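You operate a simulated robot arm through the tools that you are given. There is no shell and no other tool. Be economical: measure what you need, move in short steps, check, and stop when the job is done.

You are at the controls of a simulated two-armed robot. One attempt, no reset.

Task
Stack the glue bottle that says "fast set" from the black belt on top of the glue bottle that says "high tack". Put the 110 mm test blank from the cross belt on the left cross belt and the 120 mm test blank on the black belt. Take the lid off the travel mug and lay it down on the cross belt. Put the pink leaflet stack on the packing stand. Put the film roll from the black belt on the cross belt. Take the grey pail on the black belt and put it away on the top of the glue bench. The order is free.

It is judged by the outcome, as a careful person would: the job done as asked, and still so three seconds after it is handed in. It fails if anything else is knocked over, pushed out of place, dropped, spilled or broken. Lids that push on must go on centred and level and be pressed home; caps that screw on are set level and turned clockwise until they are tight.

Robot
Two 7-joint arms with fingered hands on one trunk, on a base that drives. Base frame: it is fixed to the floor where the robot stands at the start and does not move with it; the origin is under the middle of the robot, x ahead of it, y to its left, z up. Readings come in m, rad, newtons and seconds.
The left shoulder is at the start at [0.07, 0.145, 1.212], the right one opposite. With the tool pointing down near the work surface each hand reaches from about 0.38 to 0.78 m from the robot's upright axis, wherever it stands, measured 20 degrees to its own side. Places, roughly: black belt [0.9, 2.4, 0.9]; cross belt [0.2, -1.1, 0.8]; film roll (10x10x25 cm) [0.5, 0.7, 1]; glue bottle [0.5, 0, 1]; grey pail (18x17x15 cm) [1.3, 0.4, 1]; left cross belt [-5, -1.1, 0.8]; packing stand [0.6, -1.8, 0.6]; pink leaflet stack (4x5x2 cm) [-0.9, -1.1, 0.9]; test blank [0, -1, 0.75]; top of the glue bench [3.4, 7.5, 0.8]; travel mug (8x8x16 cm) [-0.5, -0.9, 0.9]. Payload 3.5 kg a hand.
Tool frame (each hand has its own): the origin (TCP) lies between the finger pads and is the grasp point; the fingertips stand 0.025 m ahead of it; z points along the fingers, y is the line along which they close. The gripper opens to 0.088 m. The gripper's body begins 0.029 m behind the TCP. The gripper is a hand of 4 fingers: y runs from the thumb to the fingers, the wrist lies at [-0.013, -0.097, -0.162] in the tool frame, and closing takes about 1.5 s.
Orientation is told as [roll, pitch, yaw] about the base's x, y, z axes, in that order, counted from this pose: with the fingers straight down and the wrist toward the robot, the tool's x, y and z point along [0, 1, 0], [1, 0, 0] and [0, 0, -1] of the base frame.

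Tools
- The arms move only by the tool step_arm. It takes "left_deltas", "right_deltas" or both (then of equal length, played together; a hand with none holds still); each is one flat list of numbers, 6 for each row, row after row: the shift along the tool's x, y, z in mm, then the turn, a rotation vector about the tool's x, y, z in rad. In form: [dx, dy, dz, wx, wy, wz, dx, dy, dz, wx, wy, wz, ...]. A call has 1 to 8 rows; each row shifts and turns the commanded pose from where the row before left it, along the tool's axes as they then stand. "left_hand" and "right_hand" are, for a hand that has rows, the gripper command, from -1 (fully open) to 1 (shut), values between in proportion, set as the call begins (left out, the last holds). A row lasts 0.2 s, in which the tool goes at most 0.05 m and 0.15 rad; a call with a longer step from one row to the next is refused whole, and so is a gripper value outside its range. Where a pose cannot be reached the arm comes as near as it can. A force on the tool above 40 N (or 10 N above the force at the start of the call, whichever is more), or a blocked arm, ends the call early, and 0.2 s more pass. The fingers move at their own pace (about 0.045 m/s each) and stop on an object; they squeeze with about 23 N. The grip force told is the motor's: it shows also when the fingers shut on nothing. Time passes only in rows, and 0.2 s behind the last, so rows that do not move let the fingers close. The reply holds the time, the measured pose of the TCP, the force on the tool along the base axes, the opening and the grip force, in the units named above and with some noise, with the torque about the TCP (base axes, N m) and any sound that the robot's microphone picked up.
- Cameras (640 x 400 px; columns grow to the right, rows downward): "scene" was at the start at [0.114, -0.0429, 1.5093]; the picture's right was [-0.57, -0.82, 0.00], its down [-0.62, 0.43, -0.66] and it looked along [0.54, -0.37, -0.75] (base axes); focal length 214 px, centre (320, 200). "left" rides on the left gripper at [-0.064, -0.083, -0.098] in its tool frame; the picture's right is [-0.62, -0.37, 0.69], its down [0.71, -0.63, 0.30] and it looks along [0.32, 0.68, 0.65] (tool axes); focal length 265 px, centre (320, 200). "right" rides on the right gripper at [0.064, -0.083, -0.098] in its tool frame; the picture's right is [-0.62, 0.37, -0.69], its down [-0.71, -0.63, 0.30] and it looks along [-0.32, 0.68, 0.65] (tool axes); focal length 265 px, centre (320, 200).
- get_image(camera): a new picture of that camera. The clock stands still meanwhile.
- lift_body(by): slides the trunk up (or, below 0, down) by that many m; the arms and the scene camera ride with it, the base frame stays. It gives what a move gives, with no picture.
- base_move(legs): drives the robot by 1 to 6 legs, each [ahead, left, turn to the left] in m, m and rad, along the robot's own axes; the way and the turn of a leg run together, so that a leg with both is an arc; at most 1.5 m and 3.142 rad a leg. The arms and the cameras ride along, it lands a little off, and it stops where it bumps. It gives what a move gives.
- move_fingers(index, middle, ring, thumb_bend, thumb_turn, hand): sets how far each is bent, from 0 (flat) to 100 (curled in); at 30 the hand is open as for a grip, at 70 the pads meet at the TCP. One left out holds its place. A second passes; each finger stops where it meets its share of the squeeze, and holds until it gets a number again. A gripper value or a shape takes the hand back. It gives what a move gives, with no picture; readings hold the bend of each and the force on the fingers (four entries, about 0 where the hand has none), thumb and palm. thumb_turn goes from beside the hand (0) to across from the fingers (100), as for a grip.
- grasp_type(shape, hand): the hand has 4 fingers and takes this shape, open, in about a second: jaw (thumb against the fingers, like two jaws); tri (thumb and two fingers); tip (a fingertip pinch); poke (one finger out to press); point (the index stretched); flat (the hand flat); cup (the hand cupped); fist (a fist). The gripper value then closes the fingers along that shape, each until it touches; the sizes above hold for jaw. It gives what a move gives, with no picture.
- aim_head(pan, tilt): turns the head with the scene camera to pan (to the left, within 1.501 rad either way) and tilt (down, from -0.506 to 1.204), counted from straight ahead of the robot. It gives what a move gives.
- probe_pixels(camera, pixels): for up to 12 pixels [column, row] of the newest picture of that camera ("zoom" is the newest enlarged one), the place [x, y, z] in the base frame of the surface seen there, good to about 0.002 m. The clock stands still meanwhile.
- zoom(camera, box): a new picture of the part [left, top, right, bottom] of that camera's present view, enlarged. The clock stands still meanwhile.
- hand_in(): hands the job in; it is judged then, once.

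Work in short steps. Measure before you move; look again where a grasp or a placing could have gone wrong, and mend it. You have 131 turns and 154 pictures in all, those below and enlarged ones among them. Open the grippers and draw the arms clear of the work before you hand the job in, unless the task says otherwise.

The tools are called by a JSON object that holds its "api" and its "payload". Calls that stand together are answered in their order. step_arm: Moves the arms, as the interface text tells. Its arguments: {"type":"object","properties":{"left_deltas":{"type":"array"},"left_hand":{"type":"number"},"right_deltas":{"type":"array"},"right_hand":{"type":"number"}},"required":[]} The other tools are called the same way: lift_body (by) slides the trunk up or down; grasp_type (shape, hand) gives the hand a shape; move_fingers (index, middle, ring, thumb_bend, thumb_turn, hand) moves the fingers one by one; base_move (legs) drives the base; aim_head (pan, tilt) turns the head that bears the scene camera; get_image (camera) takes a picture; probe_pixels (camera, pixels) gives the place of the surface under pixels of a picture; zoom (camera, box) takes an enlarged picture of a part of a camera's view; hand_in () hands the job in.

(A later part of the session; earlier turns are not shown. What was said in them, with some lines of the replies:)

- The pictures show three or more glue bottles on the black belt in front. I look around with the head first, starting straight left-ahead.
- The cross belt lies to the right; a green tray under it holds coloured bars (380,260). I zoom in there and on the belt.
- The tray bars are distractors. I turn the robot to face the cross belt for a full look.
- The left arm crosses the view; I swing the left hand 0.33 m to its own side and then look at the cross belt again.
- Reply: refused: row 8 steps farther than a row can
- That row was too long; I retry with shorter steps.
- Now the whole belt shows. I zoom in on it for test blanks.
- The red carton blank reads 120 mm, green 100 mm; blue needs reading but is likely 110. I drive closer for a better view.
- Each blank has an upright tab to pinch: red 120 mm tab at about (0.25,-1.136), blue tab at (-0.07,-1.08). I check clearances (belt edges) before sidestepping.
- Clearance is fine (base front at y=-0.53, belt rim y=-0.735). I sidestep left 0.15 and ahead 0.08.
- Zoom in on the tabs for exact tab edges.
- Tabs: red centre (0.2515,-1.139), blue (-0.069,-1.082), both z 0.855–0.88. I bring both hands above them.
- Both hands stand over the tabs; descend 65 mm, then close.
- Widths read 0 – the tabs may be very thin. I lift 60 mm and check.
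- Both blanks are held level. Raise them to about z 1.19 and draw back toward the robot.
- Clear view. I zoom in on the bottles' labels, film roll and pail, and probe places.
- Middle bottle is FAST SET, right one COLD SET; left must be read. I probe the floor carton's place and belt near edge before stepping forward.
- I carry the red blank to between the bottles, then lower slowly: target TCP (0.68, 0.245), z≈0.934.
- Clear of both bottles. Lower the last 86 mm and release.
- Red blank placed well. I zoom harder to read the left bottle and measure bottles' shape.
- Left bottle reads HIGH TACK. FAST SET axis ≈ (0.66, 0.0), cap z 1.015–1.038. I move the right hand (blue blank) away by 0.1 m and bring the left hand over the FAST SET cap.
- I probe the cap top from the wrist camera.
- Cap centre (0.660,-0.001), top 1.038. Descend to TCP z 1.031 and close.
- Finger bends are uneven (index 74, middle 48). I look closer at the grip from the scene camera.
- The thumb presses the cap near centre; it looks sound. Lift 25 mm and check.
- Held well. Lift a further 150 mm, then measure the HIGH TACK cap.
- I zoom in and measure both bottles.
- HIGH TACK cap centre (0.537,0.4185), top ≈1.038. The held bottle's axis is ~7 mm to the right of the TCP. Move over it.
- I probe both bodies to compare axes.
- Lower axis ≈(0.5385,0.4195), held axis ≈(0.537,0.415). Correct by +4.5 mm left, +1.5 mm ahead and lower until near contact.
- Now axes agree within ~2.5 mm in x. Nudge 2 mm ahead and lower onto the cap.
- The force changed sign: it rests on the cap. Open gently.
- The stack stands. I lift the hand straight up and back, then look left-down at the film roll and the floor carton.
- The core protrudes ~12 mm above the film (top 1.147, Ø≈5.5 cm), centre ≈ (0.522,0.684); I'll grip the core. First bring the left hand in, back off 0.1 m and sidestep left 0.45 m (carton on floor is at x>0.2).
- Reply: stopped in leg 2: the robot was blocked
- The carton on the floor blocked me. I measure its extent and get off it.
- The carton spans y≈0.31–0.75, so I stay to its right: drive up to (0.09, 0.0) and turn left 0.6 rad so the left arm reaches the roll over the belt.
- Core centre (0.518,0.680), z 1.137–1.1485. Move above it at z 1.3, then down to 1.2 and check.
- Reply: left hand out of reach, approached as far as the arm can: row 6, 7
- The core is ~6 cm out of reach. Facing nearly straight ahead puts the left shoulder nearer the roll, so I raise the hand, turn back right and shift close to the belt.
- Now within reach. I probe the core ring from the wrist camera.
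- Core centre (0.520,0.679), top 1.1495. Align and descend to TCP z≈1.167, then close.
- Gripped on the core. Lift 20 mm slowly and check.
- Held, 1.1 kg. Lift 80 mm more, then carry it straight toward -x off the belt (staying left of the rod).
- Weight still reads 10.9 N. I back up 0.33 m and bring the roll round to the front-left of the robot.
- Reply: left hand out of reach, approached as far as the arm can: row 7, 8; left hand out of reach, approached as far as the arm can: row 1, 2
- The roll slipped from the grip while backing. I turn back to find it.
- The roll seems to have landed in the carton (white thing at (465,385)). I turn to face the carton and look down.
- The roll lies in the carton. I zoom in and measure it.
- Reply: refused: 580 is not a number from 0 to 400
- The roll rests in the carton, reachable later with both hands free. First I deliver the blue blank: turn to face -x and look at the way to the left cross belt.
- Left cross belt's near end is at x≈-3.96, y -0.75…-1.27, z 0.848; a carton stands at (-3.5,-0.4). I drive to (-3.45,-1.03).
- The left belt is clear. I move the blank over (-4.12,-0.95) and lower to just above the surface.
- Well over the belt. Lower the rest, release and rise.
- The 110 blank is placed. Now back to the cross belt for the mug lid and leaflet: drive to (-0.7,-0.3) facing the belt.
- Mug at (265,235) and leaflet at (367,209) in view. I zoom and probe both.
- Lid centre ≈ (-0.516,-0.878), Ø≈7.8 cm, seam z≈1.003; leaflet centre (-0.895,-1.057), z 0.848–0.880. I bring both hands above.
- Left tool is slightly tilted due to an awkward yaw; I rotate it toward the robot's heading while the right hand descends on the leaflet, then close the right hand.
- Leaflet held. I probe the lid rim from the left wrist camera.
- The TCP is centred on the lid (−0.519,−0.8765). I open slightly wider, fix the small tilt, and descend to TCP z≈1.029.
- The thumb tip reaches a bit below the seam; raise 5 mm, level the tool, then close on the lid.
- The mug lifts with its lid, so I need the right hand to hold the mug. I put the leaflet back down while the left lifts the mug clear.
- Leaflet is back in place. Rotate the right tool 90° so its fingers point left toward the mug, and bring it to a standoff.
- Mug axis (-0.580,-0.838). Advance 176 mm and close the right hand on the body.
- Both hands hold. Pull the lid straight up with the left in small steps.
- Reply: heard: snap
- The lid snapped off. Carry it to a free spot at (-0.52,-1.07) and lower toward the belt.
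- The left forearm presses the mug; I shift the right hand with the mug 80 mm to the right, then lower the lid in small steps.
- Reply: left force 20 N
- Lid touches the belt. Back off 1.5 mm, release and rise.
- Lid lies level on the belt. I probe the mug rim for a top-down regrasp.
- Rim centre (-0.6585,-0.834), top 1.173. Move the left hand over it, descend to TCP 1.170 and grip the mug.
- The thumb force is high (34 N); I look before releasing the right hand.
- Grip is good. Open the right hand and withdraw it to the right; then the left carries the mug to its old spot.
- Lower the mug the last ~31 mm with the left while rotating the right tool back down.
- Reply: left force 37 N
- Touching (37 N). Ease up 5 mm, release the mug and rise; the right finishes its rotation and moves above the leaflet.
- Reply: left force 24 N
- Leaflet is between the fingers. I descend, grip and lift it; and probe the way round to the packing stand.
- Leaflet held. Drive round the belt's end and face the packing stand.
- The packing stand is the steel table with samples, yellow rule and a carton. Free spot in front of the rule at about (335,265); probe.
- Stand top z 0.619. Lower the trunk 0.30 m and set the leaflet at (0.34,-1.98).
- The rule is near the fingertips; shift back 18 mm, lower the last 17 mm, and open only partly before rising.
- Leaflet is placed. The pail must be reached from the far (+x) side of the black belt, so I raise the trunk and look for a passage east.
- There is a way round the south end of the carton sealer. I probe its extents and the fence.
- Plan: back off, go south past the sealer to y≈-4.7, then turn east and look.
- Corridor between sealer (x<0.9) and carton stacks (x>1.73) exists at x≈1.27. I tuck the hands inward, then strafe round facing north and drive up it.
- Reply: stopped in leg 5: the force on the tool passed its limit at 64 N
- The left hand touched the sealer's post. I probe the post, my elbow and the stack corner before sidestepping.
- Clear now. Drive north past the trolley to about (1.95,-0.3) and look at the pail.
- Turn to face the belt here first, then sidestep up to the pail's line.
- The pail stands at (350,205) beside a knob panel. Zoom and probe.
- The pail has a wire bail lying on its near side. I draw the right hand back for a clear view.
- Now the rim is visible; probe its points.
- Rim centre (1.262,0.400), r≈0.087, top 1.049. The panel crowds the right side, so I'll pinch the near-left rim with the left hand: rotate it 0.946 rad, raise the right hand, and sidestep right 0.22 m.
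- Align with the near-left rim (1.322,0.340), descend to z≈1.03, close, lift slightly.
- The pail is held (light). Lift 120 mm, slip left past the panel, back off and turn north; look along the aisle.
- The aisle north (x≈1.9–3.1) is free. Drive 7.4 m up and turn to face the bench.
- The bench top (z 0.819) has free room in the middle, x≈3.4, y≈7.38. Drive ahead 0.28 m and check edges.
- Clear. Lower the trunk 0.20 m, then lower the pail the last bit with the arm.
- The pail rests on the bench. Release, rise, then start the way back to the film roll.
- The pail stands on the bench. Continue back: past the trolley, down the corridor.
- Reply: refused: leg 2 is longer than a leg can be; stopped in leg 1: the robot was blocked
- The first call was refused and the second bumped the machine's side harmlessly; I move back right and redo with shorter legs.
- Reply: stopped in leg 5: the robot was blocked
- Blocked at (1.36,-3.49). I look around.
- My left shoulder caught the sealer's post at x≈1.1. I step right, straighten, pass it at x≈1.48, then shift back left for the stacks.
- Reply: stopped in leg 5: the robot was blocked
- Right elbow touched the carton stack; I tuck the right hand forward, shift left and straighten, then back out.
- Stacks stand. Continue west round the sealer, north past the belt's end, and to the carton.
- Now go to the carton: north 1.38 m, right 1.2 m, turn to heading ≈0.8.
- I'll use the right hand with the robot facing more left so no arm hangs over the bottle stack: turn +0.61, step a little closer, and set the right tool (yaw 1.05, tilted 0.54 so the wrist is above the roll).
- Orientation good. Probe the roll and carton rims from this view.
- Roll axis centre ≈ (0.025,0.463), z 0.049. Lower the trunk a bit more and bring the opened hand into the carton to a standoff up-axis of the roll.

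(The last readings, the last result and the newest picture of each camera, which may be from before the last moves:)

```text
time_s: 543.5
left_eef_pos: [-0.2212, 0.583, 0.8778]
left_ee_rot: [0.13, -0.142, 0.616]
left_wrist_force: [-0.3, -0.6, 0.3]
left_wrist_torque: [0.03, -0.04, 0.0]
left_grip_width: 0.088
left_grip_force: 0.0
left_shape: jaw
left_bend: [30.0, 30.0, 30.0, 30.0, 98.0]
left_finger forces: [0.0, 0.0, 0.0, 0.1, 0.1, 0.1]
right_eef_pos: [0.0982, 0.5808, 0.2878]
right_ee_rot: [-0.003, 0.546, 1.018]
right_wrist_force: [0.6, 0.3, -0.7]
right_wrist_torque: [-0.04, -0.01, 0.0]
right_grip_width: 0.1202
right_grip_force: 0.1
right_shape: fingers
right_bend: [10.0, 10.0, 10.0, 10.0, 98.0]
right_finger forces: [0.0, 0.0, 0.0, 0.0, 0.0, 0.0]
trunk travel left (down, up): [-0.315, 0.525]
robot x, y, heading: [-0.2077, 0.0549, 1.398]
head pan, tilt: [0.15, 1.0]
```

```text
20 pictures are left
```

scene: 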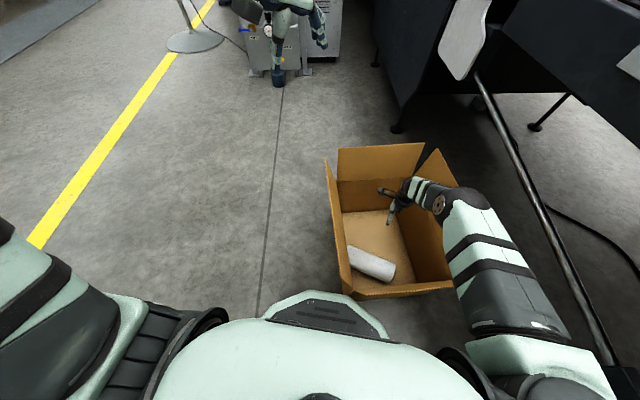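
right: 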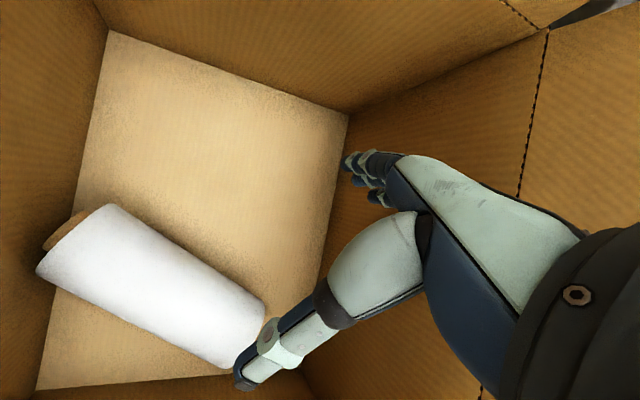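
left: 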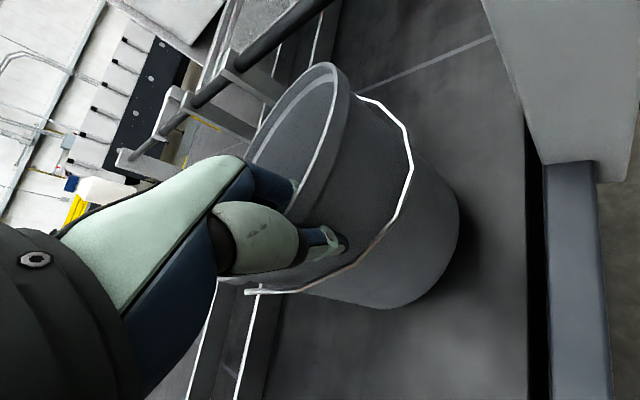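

No collisions; plunge 250 mm along the tool axis and close on the roll.

{"api": "step_arm", "payload": {"right_deltas": [0, 0, 45, 0, 0, 0, 0, 0, 45, 0, 0, 0, 0, 0, 45, 0, 0, 0, 0, 0, 40, 0, 0, 0, 0, 0, 35, 0, 0, 0, 0, 0, 25, 0, 0, 0, 0, 0, 15, 0, 0, 0]}}

{"api": "step_arm", "payload": {"right_deltas": [0, 0, 0, 0, 0, 0, 0, 0, 0, 0, 0, 0, 0, 0, 0, 0, 0, 0, 0, 0, 0, 0, 0, 0, 0, 0, 0, 0, 0, 0, 0, 0, 0, 0, 0, 0, 0, 0, 0, 0, 0, 0], "right_hand": 1}}

{"api": "get_image", "payload": {"camera": "right"}}

```text
time_s: 545.1
left_eef_pos: [-0.2221, 0.5841, 0.879]
left_ee_rot: [0.129, -0.146, 0.616]
left_wrist_force: [-0.3, 0.0, -0.5]
left_wrist_torque: [0.01, 0.01, 0.02]
left_grip_width: 0.0878
left_grip_force: 0.0
left_shape: jaw
left_bend: [30.0, 30.0, 30.0, 30.0, 98.0]
left_finger forces: [0.0, 0.1, 0.0, 0.0, 0.0, 0.1]
right_eef_pos: [0.0298, 0.4519, 0.0956]
right_ee_rot: [-0.003, 0.547, 1.016]
right_wrist_force: [0.0, 0.9, -0.1]
right_wrist_torque: [-0.01, 0.02, 0.02]
right_grip_width: 0.1201
right_grip_force: 0.0
right_shape: fingers
right_bend: [10.0, 10.0, 10.0, 10.0, 98.0]
right_finger forces: [0.0, 0.1, 0.3, 0.1, 0.1, 0.0]
right hand out of reach, approached as far as the arm can: row 5, 6, 7
trunk travel left (down, up): [-0.315, 0.525]
robot x, y, heading: [-0.2073, 0.0549, 1.394]
head pan, tilt: [0.15, 1.0]
```

```text
time_s: 546.7
left_eef_pos: [-0.2218, 0.5819, 0.879]
left_ee_rot: [0.13, -0.145, 0.616]
left_wrist_force: [-0.3, -0.1, 0.1]
left_wrist_torque: [-0.03, -0.01, 0.02]
left_grip_width: 0.0878
left_grip_force: 0.0
left_shape: jaw
left_bend: [30.0, 30.0, 30.0, 30.0, 98.0]
left_finger forces: [0.0, 0.0, 0.1, 0.0, 0.0, 0.0]
right_eef_pos: [0.0312, 0.453, 0.0961]
right_ee_rot: [-0.004, 0.544, 1.016]
right_wrist_force: [7.5, 6.2, 9.8]
right_wrist_torque: [0.27, -0.33, -0.04]
right_grip_width: 0.0677
right_grip_force: 22.8
right_shape: jaw
right_bend: [25.0, 30.0, 31.0, 63.0, 100.0]
right_finger forces: [15.2, 6.4, 2.7, 0.0, 18.6, 0.0]
trunk travel left (down, up): [-0.315, 0.525]
robot x, y, heading: [-0.2065, 0.0529, 1.395]
head pan, tilt: [0.15, 1.0]
```

```text
19 pictures are left
```

right: 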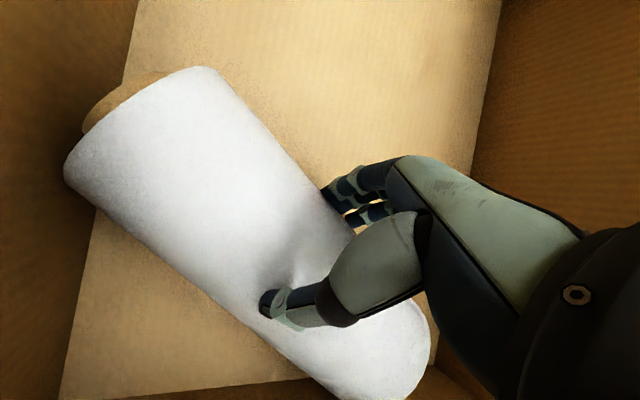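

The arm ran out of reach and gripped too high. Open wide, retreat 70 mm, lower the trunk 0.08 m and re-measure.

{"api": "move_fingers", "payload": {"hand": "right", "index": 10, "middle": 10, "ring": 10, "thumb_bend": 10}}

{"api": "step_arm", "payload": {"right_deltas": [0, 0, -35, 0, 0, 0, 0, 0, -40, 0, 0, 0, 0, 0, -40, 0, 0, 0]}}

{"api": "lift_body", "payload": {"by": -0.08}}

{"api": "get_image", "payload": {"camera": "right"}}

{"api": "probe_pixels", "payload": {"camera": "right", "pixels": [[60, 250], [100, 200], [150, 250], [120, 280], [200, 280], [160, 320], [230, 330], [50, 220]]}}

```text
time_s: 547.7
left_eef_pos: [-0.2203, 0.5828, 0.8789]
left_ee_rot: [0.129, -0.145, 0.617]
left_wrist_force: [0.4, -0.6, -0.4]
left_wrist_torque: [0.0, -0.01, 0.01]
left_grip_width: 0.0879
left_grip_force: 0.0
left_shape: jaw
left_bend: [30.0, 30.0, 30.0, 30.0, 98.0]
left_finger forces: [0.0, 0.1, 0.0, 0.0, 0.0, 0.0]
right_eef_pos: [0.0308, 0.452, 0.0943]
right_ee_rot: [-0.003, 0.55, 1.019]
right_wrist_force: [0.3, 1.4, 0.1]
right_wrist_torque: [0.02, -0.02, 0.02]
right_grip_width: 0.1199
right_grip_force: 0.0
right_shape: fingers
right_bend: [10.0, 10.0, 10.0, 10.0, 100.0]
right_finger forces: [0.1, 0.1, 0.0, 0.0, 0.0, 0.0]
trunk travel left (down, up): [-0.315, 0.525]
robot x, y, heading: [-0.204, 0.0552, 1.397]
head pan, tilt: [0.15, 1.0]
```

```text
time_s: 548.5
left_eef_pos: [-0.2216, 0.5825, 0.8786]
left_ee_rot: [0.13, -0.144, 0.619]
left_wrist_force: [0.1, 0.1, -1.2]
left_wrist_torque: [0.0, -0.02, 0.0]
left_grip_width: 0.0879
left_grip_force: 0.1
left_shape: jaw
left_bend: [30.0, 30.0, 30.0, 30.0, 98.0]
left_finger forces: [0.0, 0.1, 0.1, 0.0, 0.0, 0.0]
right_eef_pos: [0.0606, 0.5015, 0.1918]
right_ee_rot: [-0.004, 0.548, 1.019]
right_wrist_force: [-1.0, -0.5, -0.1]
right_wrist_torque: [-0.03, 0.02, 0.03]
right_grip_width: 0.1198
right_grip_force: 0.0
right_shape: fingers
right_bend: [10.0, 10.0, 10.0, 10.0, 100.0]
right_finger forces: [0.0, 0.1, 0.0, 0.0, 0.0, 0.0]
trunk travel left (down, up): [-0.315, 0.525]
robot x, y, heading: [-0.2063, 0.0557, 1.396]
head pan, tilt: [0.15, 1.0]
```

```text
time_s: 549.7
left_eef_pos: [-0.2216, 0.5838, 0.7991]
left_ee_rot: [0.13, -0.145, 0.615]
left_wrist_force: [-0.9, -0.5, -0.2]
left_wrist_torque: [-0.01, 0.02, -0.01]
left_grip_width: 0.0878
left_grip_force: 0.0
left_shape: jaw
left_bend: [30.0, 30.0, 30.0, 30.0, 98.0]
left_finger forces: [0.0, 0.0, 0.0, 0.0, 0.0, 0.0]
right_eef_pos: [0.0607, 0.5034, 0.1121]
right_ee_rot: [-0.003, 0.545, 1.016]
right_wrist_force: [-0.3, 0.0, -0.2]
right_wrist_torque: [-0.01, 0.03, -0.01]
right_grip_width: 0.1194
right_grip_force: 0.0
right_shape: fingers
right_bend: [10.0, 10.0, 10.0, 10.0, 100.0]
right_finger forces: [0.0, 0.1, 0.0, 0.0, 0.0, 0.0]
trunk travel left (down, up): [-0.235, 0.605]
robot x, y, heading: [-0.2049, 0.0602, 1.388]
head pan, tilt: [0.15, 1.0]
```

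```text
18 pictures are left
```

right: 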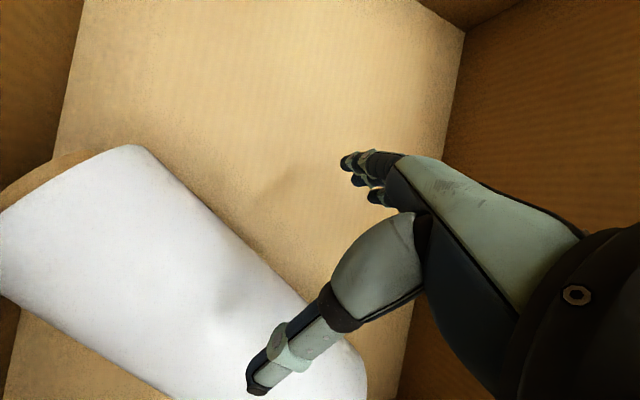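

```text
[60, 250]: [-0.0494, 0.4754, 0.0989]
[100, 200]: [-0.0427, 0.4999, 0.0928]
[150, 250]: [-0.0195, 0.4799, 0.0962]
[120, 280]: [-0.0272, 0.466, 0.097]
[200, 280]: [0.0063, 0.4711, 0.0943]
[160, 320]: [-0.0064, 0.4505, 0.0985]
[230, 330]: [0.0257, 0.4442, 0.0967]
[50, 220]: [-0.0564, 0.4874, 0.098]
```

The roll's ridge is now near (0.02,0.441). Shift 35 mm toward the thumb side, plunge 66 mm and close.

{"api": "step_arm", "payload": {"right_deltas": [2, -18, 0, 0, 0, 0, 0, -17, 0, 0, 0, 0, 0, 0, 20, 0, 0, 0, 0, 0, 20, 0, 0, 0, 0, 0, 15, 0, 0, 0, 0, 0, 11, 0, 0, 0]}}

{"api": "step_arm", "payload": {"right_deltas": [0, 0, 0, 0, 0, 0, 0, 0, 0, 0, 0, 0, 0, 0, 0, 0, 0, 0, 0, 0, 0, 0, 0, 0, 0, 0, 0, 0, 0, 0, 0, 0, 0, 0, 0, 0, 0, 0, 0, 0, 0, 0], "right_hand": 1}}

{"api": "step_arm", "payload": {"right_deltas": [0, -5, -10, 0, 0, 0, 0, -6, -11, 0, 0, 0, 0, -8, -14, 0, 0, 0, 0, -8, -14, 0, 0, 0, 0, 0, 0, 0, 0, 0]}}

{"api": "get_image", "payload": {"camera": "right"}}

```text
time_s: 551.1
left_eef_pos: [-0.2215, 0.5827, 0.7993]
left_ee_rot: [0.128, -0.147, 0.617]
left_wrist_force: [0.5, -0.5, -0.1]
left_wrist_torque: [0.03, -0.03, -0.01]
left_grip_width: 0.0878
left_grip_force: 0.0
left_shape: jaw
left_bend: [30.0, 30.0, 30.0, 30.0, 98.0]
left_finger forces: [0.0, 0.1, 0.0, 0.0, 0.0, 0.0]
right_eef_pos: [0.0241, 0.4492, 0.0728]
right_ee_rot: [-0.002, 0.546, 1.018]
right_wrist_force: [-0.1, -0.1, -0.1]
right_wrist_torque: [-0.02, 0.02, -0.01]
right_grip_width: 0.1199
right_grip_force: 0.1
right_shape: fingers
right_bend: [10.0, 10.0, 10.0, 10.0, 100.0]
right_finger forces: [0.0, 0.1, 0.0, 0.1, 0.0, 0.1]
trunk travel left (down, up): [-0.235, 0.605]
robot x, y, heading: [-0.2047, 0.0568, 1.397]
head pan, tilt: [0.15, 1.0]
```

```text
time_s: 552.7
left_eef_pos: [-0.2207, 0.5832, 0.7985]
left_ee_rot: [0.13, -0.145, 0.615]
left_wrist_force: [0.5, -0.5, 0.7]
left_wrist_torque: [-0.01, -0.03, 0.04]
left_grip_width: 0.0882
left_grip_force: 0.1
left_shape: jaw
left_bend: [30.0, 30.0, 30.0, 30.0, 98.0]
left_finger forces: [0.0, 0.1, 0.0, 0.1, 0.0, 0.1]
right_eef_pos: [0.0256, 0.451, 0.0722]
right_ee_rot: [-0.002, 0.543, 1.018]
right_wrist_force: [2.9, 5.2, 3.8]
right_wrist_torque: [0.28, -0.07, 0.06]
right_grip_width: 0.0791
right_grip_force: 23.2
right_shape: jaw
right_bend: [24.0, 30.0, 30.0, 30.0, 98.0]
right_finger forces: [17.2, 8.4, 3.1, 0.0, 25.5, 0.0]
trunk travel left (down, up): [-0.235, 0.605]
robot x, y, heading: [-0.2071, 0.0596, 1.402]
head pan, tilt: [0.15, 1.0]
```

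```text
time_s: 553.9
left_eef_pos: [-0.2205, 0.5844, 0.7979]
left_ee_rot: [0.129, -0.143, 0.615]
left_wrist_force: [1.0, 0.4, -0.1]
left_wrist_torque: [-0.01, -0.01, 0.02]
left_grip_width: 0.088
left_grip_force: 0.0
left_shape: jaw
left_bend: [30.0, 30.0, 30.0, 30.0, 98.0]
left_finger forces: [0.0, 0.1, 0.0, 0.0, 0.0, 0.1]
right_eef_pos: [0.0275, 0.4499, 0.1298]
right_ee_rot: [-0.003, 0.548, 1.017]
right_wrist_force: [0.6, -0.4, -10.8]
right_wrist_torque: [0.2, 0.0, 0.01]
right_grip_width: 0.0795
right_grip_force: 23.2
right_shape: jaw
right_bend: [23.0, 30.0, 31.0, 31.0, 98.0]
right_finger forces: [18.3, 6.8, 2.5, 0.0, 22.8, 0.0]
trunk travel left (down, up): [-0.235, 0.605]
robot x, y, heading: [-0.2063, 0.0576, 1.397]
head pan, tilt: [0.15, 1.0]
```

```text
17 pictures are left
```

right: 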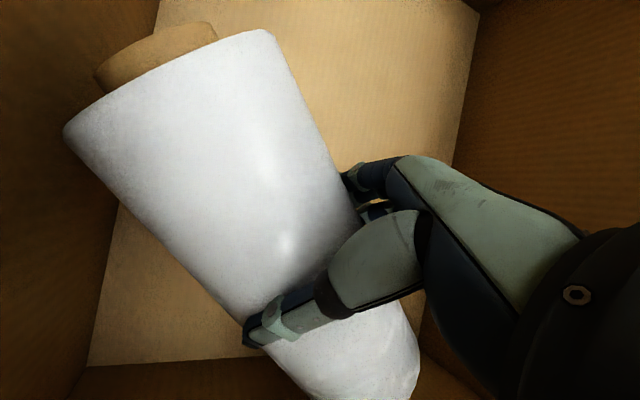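

Lifted, weight 10.8 N. Raise it out of the carton by trunk, then arm, and check.

{"api": "lift_body", "payload": {"by": 0.59}}

{"api": "step_arm", "payload": {"right_deltas": [0, -18, -30, 0, 0, 0, 0, -21, -35, 0, 0, 0, 0, -21, -35, 0, 0, 0, 0, -21, -35, 0, 0, 0, 0, -21, -35, 0, 0, 0, 0, -21, -35, 0, 0, 0, 0, -21, -35, 0, 0, 0, 0, -18, -30, 0, 0, 0]}}

{"api": "get_image", "payload": {"camera": "right"}}

{"api": "get_image", "payload": {"camera": "scene"}}

```text
refused: 0.59 is not a number from -0.4 to 0.4
```

```text
time_s: 555.7
left_eef_pos: [-0.2214, 0.5827, 0.7987]
left_ee_rot: [0.13, -0.144, 0.616]
left_wrist_force: [-0.1, -1.0, -0.2]
left_wrist_torque: [0.02, -0.01, 0.0]
left_grip_width: 0.0879
left_grip_force: 0.2
left_shape: jaw
left_bend: [30.0, 30.0, 30.0, 30.0, 98.0]
left_finger forces: [0.0, 0.1, 0.0, 0.0, 0.0, 0.0]
right_eef_pos: [0.0271, 0.4524, 0.4434]
right_ee_rot: [-0.003, 0.55, 1.017]
right_wrist_force: [-0.2, 0.4, -11.7]
right_wrist_torque: [0.22, -0.02, -0.01]
right_grip_width: 0.0792
right_grip_force: 22.9
right_shape: jaw
right_bend: [23.0, 30.0, 31.0, 31.0, 98.0]
right_finger forces: [17.7, 6.8, 2.5, 0.0, 22.0, 0.0]
trunk travel left (down, up): [-0.235, 0.605]
robot x, y, heading: [-0.2072, 0.0543, 1.398]
head pan, tilt: [0.15, 1.0]
```

```text
16 pictures are left
```

right: 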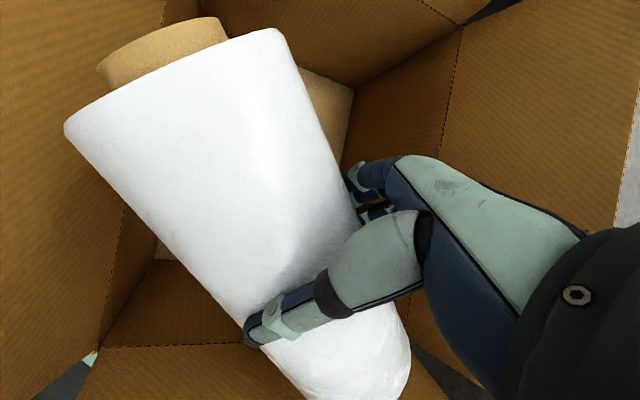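

```text
15 pictures are left
```

scene: 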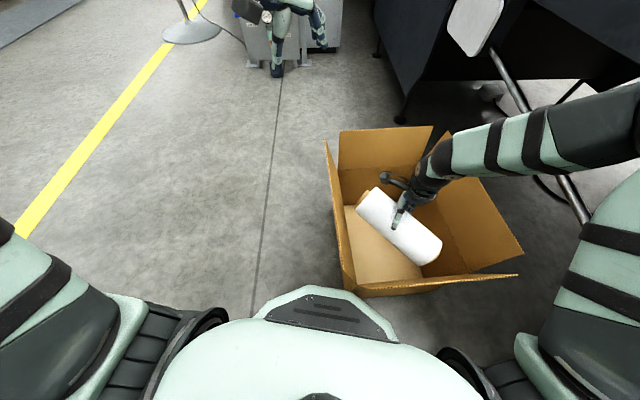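

Held firmly. Raise by arm another 0.17 m above the rim, sidestep 0.15 m away from the belt, then lift the trunk.

{"api": "step_arm", "payload": {"right_deltas": [0, -18, -30, 0, 0, 0, 0, -21, -35, 0, 0, 0, 0, -21, -35, 0, 0, 0, 0, -21, -35, 0, 0, 0, 0, -18, -30, 0, 0, 0]}}

{"api": "base_move", "payload": {"legs": [[0, 0.08, 0], [0, 0.08, 0]]}}

{"api": "lift_body", "payload": {"by": 0.39}}

{"api": "lift_body", "payload": {"by": 0.15}}

{"api": "get_image", "payload": {"camera": "scene"}}

```text
time_s: 556.9
left_eef_pos: [-0.2212, 0.5834, 0.7991]
left_ee_rot: [0.128, -0.143, 0.616]
left_wrist_force: [0.6, 0.0, 0.6]
left_wrist_torque: [0.01, 0.03, 0.04]
left_grip_width: 0.0878
left_grip_force: 0.1
left_shape: jaw
left_bend: [30.0, 30.0, 30.0, 30.0, 98.0]
left_finger forces: [0.1, 0.1, 0.1, 0.0, 0.1, 0.1]
right_eef_pos: [0.0268, 0.4535, 0.6378]
right_ee_rot: [-0.003, 0.55, 1.017]
right_wrist_force: [0.0, 0.3, -11.6]
right_wrist_torque: [0.21, -0.07, 0.01]
right_grip_width: 0.0795
right_grip_force: 22.6
right_shape: jaw
right_bend: [23.0, 30.0, 31.0, 31.0, 98.0]
right_finger forces: [17.4, 6.6, 2.3, 0.0, 21.5, 0.0]
trunk travel left (down, up): [-0.235, 0.605]
robot x, y, heading: [-0.206, 0.0566, 1.393]
head pan, tilt: [0.15, 1.0]
```

```text
time_s: 558.6
left_eef_pos: [-0.3798, 0.6122, 0.799]
left_ee_rot: [0.129, -0.144, 0.618]
left_wrist_force: [-0.6, -0.1, 0.0]
left_wrist_torque: [-0.01, 0.0, -0.01]
left_grip_width: 0.0879
left_grip_force: 0.1
left_shape: jaw
left_bend: [30.0, 30.0, 30.0, 30.0, 98.0]
left_finger forces: [0.0, 0.1, 0.0, 0.0, 0.0, 0.0]
right_eef_pos: [-0.1303, 0.4831, 0.637]
right_ee_rot: [-0.002, 0.548, 1.017]
right_wrist_force: [0.2, -1.2, -11.5]
right_wrist_torque: [0.21, -0.06, 0.0]
right_grip_width: 0.0791
right_grip_force: 23.2
right_shape: jaw
right_bend: [23.0, 31.0, 31.0, 31.0, 97.0]
right_finger forces: [17.4, 6.4, 2.5, 0.1, 21.4, 0.0]
trunk travel left (down, up): [-0.235, 0.605]
robot x, y, heading: [-0.363, 0.0834, 1.395]
head pan, tilt: [0.15, 1.0]
```

```text
time_s: 562.3
left_eef_pos: [-0.3786, 0.6123, 1.1878]
left_ee_rot: [0.13, -0.143, 0.619]
left_wrist_force: [-0.7, -1.3, -0.3]
left_wrist_torque: [0.03, -0.01, 0.02]
left_grip_width: 0.0878
left_grip_force: 0.1
left_shape: jaw
left_bend: [30.0, 30.0, 30.0, 30.0, 98.0]
left_finger forces: [0.1, 0.0, 0.0, 0.2, 0.0, 0.0]
right_eef_pos: [-0.1295, 0.4826, 1.0253]
right_ee_rot: [-0.004, 0.548, 1.019]
right_wrist_force: [-0.2, 0.5, -11.5]
right_wrist_torque: [0.2, -0.06, 0.01]
right_grip_width: 0.0791
right_grip_force: 22.9
right_shape: jaw
right_bend: [23.0, 31.0, 31.0, 31.0, 97.0]
right_finger forces: [17.3, 6.4, 2.5, 0.0, 21.3, 0.1]
trunk travel left (down, up): [-0.625, 0.215]
robot x, y, heading: [-0.3623, 0.0835, 1.397]
head pan, tilt: [0.15, 1.0]
```

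```text
time_s: 564.1
left_eef_pos: [-0.378, 0.6122, 1.3378]
left_ee_rot: [0.13, -0.144, 0.618]
left_wrist_force: [-0.5, 0.0, -0.3]
left_wrist_torque: [-0.03, 0.03, 0.01]
left_grip_width: 0.0877
left_grip_force: 0.0
left_shape: jaw
left_bend: [30.0, 30.0, 30.0, 30.0, 98.0]
left_finger forces: [0.0, 0.1, 0.1, 0.0, 0.0, 0.0]
right_eef_pos: [-0.1294, 0.4829, 1.1755]
right_ee_rot: [-0.004, 0.549, 1.018]
right_wrist_force: [-0.8, -0.1, -11.1]
right_wrist_torque: [0.2, -0.06, 0.02]
right_grip_width: 0.0793
right_grip_force: 22.8
right_shape: jaw
right_bend: [23.0, 31.0, 31.0, 31.0, 97.0]
right_finger forces: [17.5, 6.4, 2.5, 0.0, 21.3, 0.1]
trunk travel left (down, up): [-0.775, 0.065]
robot x, y, heading: [-0.3644, 0.0865, 1.397]
head pan, tilt: [0.15, 1.0]
```

```text
14 pictures are left
```

scene: 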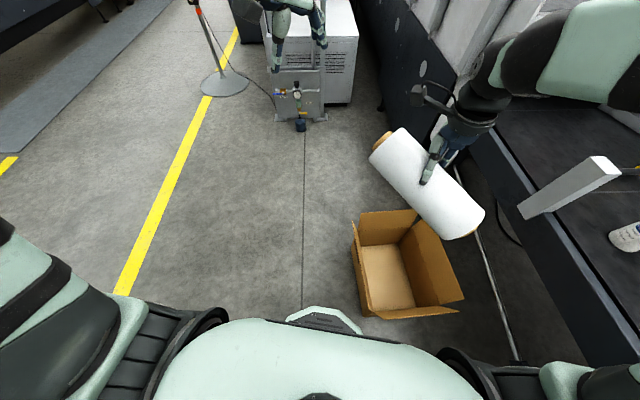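

Roll is out of the carton and steady. Turn in gentle legs to face the cross belt and drive up to it.

{"api": "base_move", "payload": {"legs": [[0, 0, -1.0], [0, 0, -1.0], [0, 0, -0.967], [0.25, 0.19, 0], [0.22, 0.19, 0]]}}

{"api": "aim_head", "payload": {"pan": 0.0, "tilt": 0.85}}

{"api": "get_image", "payload": {"camera": "scene"}}

```text
time_s: 575.3
left_eef_pos: [0.1309, -0.8931, 1.3395]
left_ee_rot: [0.132, -0.144, -2.342]
left_wrist_force: [0.7, -0.1, 0.7]
left_wrist_torque: [0.03, -0.01, 0.02]
left_grip_width: 0.088
left_grip_force: 0.0
left_shape: jaw
left_bend: [30.0, 30.0, 30.0, 30.0, 98.0]
left_finger forces: [0.0, 0.0, 0.0, 0.1, 0.0, 0.0]
right_eef_pos: [-0.1382, -0.8119, 1.1755]
right_ee_rot: [-0.001, 0.548, -1.94]
right_wrist_force: [-0.7, 0.3, -10.5]
right_wrist_torque: [-0.18, 0.0, -0.04]
right_grip_width: 0.079
right_grip_force: 22.5
right_shape: jaw
right_bend: [23.0, 31.0, 31.0, 32.0, 97.0]
right_finger forces: [17.1, 6.5, 2.7, 0.0, 21.0, 0.0]
trunk travel left (down, up): [-0.775, 0.065]
robot x, y, heading: [0.0189, -0.3804, -1.56]
head pan, tilt: [0.15, 1.0]
```

```text
time_s: 576.0
left_eef_pos: [0.1331, -0.8944, 1.3385]
left_ee_rot: [0.13, -0.145, -2.339]
left_wrist_force: [-0.1, -0.4, -0.4]
left_wrist_torque: [-0.01, 0.0, 0.0]
left_grip_width: 0.0881
left_grip_force: 0.0
left_shape: jaw
left_bend: [30.0, 30.0, 30.0, 30.0, 98.0]
left_finger forces: [0.0, 0.0, 0.0, 0.0, 0.0, 0.0]
right_eef_pos: [-0.1364, -0.8121, 1.1761]
right_ee_rot: [-0.001, 0.548, -1.94]
right_wrist_force: [0.8, 0.7, -9.5]
right_wrist_torque: [-0.15, 0.03, 0.02]
right_grip_width: 0.0794
right_grip_force: 23.2
right_shape: jaw
right_bend: [23.0, 31.0, 31.0, 32.0, 97.0]
right_finger forces: [17.3, 6.5, 2.6, 0.0, 21.0, 0.1]
trunk travel left (down, up): [-0.775, 0.065]
robot x, y, heading: [0.0183, -0.3756, -1.563]
head pan, tilt: [0.0, 0.85]
```

```text
13 pictures are left
```

scene: 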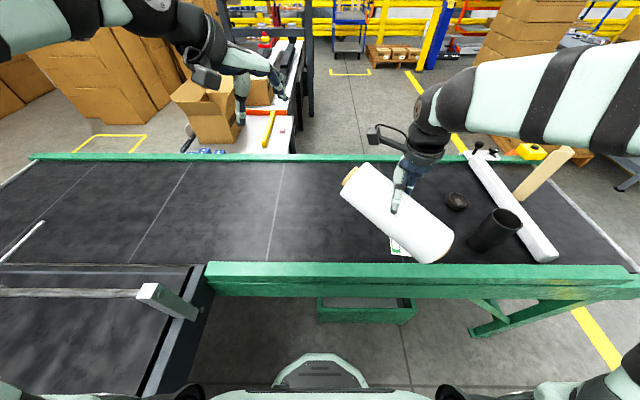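

Arrived steady. Probe the roll's ends for tilt, then carry it over (0.03,-1.0) and lower to z≈1.01.

{"api": "probe_pixels", "payload": {"camera": "scene", "pixels": [[362, 182], [380, 200], [372, 180], [420, 235], [435, 235], [428, 248], [410, 215], [446, 240]]}}

{"api": "step_arm", "payload": {"right_deltas": [37.1, 16.4, -10, 0, 0, 0, 37.1, 16.4, -10, 0, 0, 0, 37.1, 16.4, -10, 0, 0, 0, 37.1, 16.4, -10, 0, 0, 0, 37.1, 16.4, -10, 0, 0, 0, 37.1, 16.4, -10, 0, 0, 0]}}

{"api": "step_arm", "payload": {"right_deltas": [0, 21.6, 35.4, 0, 0, 0, 0, 21.6, 35.4, 0, 0, 0, 0, 21.6, 35.4, 0, 0, 0, 0, 21.6, 35.4, 0, 0, 0]}}

{"api": "get_image", "payload": {"camera": "scene"}}

{"api": "probe_pixels", "payload": {"camera": "scene", "pixels": [[290, 190], [300, 200], [310, 200], [320, 205], [330, 210], [340, 215], [350, 220], [280, 185], [270, 180], [360, 230], [300, 180], [330, 195]]}}

```text
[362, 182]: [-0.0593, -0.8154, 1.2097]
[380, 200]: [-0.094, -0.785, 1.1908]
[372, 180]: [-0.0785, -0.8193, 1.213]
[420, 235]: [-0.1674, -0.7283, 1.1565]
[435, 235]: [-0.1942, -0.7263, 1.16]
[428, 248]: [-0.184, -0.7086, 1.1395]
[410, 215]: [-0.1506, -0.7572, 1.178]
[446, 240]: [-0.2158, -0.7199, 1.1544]
```

```text
time_s: 577.4
left_eef_pos: [0.1327, -0.8958, 1.3376]
left_ee_rot: [0.127, -0.145, -2.339]
left_wrist_force: [0.1, -0.2, -0.1]
left_wrist_torque: [0.03, 0.01, 0.0]
left_grip_width: 0.0879
left_grip_force: 0.1
left_shape: jaw
left_bend: [30.0, 30.0, 30.0, 30.0, 98.0]
left_finger forces: [0.0, 0.0, 0.0, 0.0, 0.0, 0.0]
right_eef_pos: [0.0278, -0.9878, 1.1727]
right_ee_rot: [-0.006, 0.553, -1.943]
right_wrist_force: [-0.4, 0.1, 0.0]
right_wrist_torque: [-0.01, 0.01, 0.03]
right_grip_width: 0.023
right_grip_force: 23.2
right_shape: jaw
right_bend: [74.0, 39.0, 35.0, 56.0, 100.0]
right_finger forces: [0.1, 0.0, 0.0, 0.1, 0.0, 0.1]
right hand out of reach, approached as far as the arm can: row 6
trunk travel left (down, up): [-0.775, 0.065]
robot x, y, heading: [0.0239, -0.3769, -1.562]
head pan, tilt: [0.0, 0.85]
```

```text
time_s: 578.4
left_eef_pos: [0.1346, -0.8951, 1.3378]
left_ee_rot: [0.127, -0.143, -2.34]
left_wrist_force: [-0.1, 0.1, 0.3]
left_wrist_torque: [-0.02, 0.0, -0.01]
left_grip_width: 0.0878
left_grip_force: 0.0
left_shape: jaw
left_bend: [30.0, 30.0, 30.0, 30.0, 98.0]
left_finger forces: [0.1, 0.0, 0.0, 0.0, 0.1, 0.0]
right_eef_pos: [0.0255, -0.9867, 1.0085]
right_ee_rot: [-0.005, 0.547, -1.94]
right_wrist_force: [-0.9, 0.7, -0.2]
right_wrist_torque: [0.0, 0.01, -0.03]
right_grip_width: 0.0224
right_grip_force: 22.8
right_shape: jaw
right_bend: [74.0, 39.0, 35.0, 56.0, 100.0]
right_finger forces: [0.1, 0.0, 0.1, 0.1, 0.1, 0.1]
trunk travel left (down, up): [-0.775, 0.065]
robot x, y, heading: [0.02, -0.3802, -1.56]
head pan, tilt: [0.0, 0.85]
```

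```text
12 pictures are left
```

scene: 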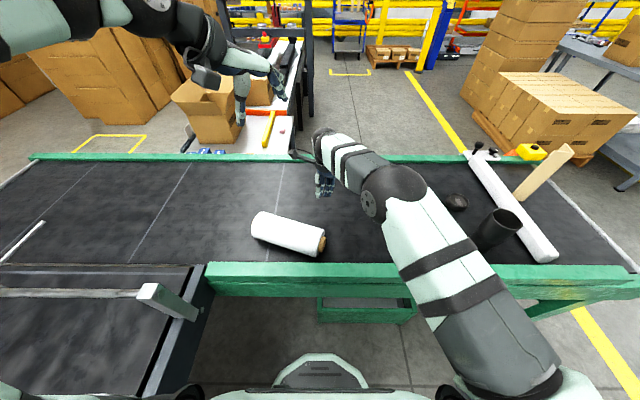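

```text
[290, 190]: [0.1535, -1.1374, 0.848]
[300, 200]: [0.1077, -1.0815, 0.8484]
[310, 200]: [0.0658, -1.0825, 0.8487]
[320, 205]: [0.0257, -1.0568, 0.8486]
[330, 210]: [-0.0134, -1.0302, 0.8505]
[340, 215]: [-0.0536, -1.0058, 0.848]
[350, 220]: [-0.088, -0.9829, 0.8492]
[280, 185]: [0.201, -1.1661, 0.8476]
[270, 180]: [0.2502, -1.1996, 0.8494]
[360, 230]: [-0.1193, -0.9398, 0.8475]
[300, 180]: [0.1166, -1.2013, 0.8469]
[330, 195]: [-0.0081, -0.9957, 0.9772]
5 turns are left
```

The roll slipped but now lies on the cross belt. I open and withdraw the right hand upward and check the belt.

{"api": "step_arm", "payload": {"right_deltas": [0, -18, -30, 0, 0, 0, 0, -21, -35, 0, 0, 0, 0, -21, -35, 0, 0, 0, 0, -21, -35, 0, 0, 0, 0, -21, -35, 0, 0, 0, 0, -21, -35, 0, 0, 0, -30, 0, -20, 0, 0, 0, -40, 0, 0, 0, 0, 0], "right_hand": -1}}

{"api": "base_move", "payload": {"legs": [[-0.3, -0.1, 0]]}}

{"api": "get_image", "payload": {"camera": "scene"}}

{"api": "zoom", "payload": {"camera": "scene", "box": [180, 130, 460, 260]}}

```text
time_s: 580.2
left_eef_pos: [0.1307, -0.8917, 1.3399]
left_ee_rot: [0.131, -0.142, -2.342]
left_wrist_force: [0.6, 0.0, 0.3]
left_wrist_torque: [0.01, 0.0, -0.03]
left_grip_width: 0.088
left_grip_force: 0.0
left_shape: jaw
left_bend: [30.0, 30.0, 30.0, 30.0, 98.0]
left_finger forces: [0.0, 0.0, 0.0, 0.1, 0.0, 0.0]
right_eef_pos: [-0.0463, -0.9487, 1.2512]
right_ee_rot: [0.001, 0.545, -1.937]
right_wrist_force: [0.3, 0.1, 0.0]
right_wrist_torque: [0.0, -0.02, 0.02]
right_grip_width: 0.088
right_grip_force: 0.2
right_shape: jaw
right_bend: [30.0, 30.0, 30.0, 30.0, 98.0]
right_finger forces: [0.1, 0.1, 0.1, 0.0, 0.0, 0.0]
right hand out of reach, approached as far as the arm can: row 5, 6
trunk travel left (down, up): [-0.775, 0.065]
robot x, y, heading: [0.0212, -0.3764, -1.563]
head pan, tilt: [0.0, 0.85]
```

```text
time_s: 582.3
left_eef_pos: [0.0318, -0.5978, 1.3378]
left_ee_rot: [0.128, -0.142, -2.335]
left_wrist_force: [0.1, 0.0, 0.1]
left_wrist_torque: [-0.03, -0.01, 0.01]
left_grip_width: 0.088
left_grip_force: 0.1
left_shape: jaw
left_bend: [30.0, 30.0, 30.0, 30.0, 98.0]
left_finger forces: [0.0, 0.1, 0.0, 0.1, 0.0, 0.1]
right_eef_pos: [-0.1449, -0.6586, 1.2471]
right_ee_rot: [-0.007, 0.549, -1.936]
right_wrist_force: [-0.2, -0.7, 0.5]
right_wrist_torque: [0.01, 0.02, 0.0]
right_grip_width: 0.0875
right_grip_force: 0.0
right_shape: jaw
right_bend: [30.0, 30.0, 30.0, 30.0, 98.0]
right_finger forces: [0.0, 0.1, 0.0, 0.0, 0.1, 0.0]
trunk travel left (down, up): [-0.775, 0.065]
robot x, y, heading: [-0.0848, -0.0825, -1.552]
head pan, tilt: [0.0, 0.85]
```

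```text
11 pictures are left
```

scene: 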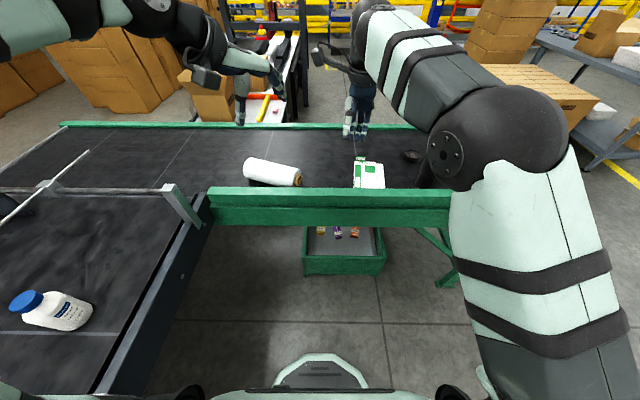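

```text
2.29 times, centred on (320, 195) of scene
4 turns are left
```

zoom: 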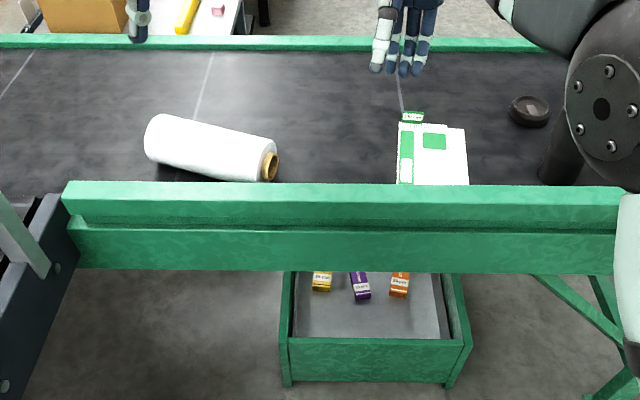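

The roll lies still on the cross belt, and the green blank, lid and mug are in place. Both hands are open and clear, so I hand the job in.

{"api": "hand_in", "payload": {}}

```text
The job is handed in.
```

I handed in the job with all the items where you asked, but the film roll was dropped twice, so it may not pass. The first drop landed it in the carton on the floor. The second was above the cross belt, where it now lies on its side.

- **Glue bottles:** "fast set" stands on top of "high tack" on the black belt.
- **Test blanks:** the 120 mm blank is on the black belt. The blank I took as the 110 mm one is on the left cross belt. I never read its label and chose it because the other two read 100 and 120 mm.
- **Travel mug:** the lid is off and lies level on the cross belt, and the mug stands where it was.
- **Leaflet stack:** it is on the packing stand.
- **Grey pail:** it is on top of the glue bench.

While driving I bumped the floor carton, the carton sealer's post, the side of the long machine and a stack of cartons. The stack was still standing when I looked back. I saw nothing else knocked over, but I did not check each of these closely.
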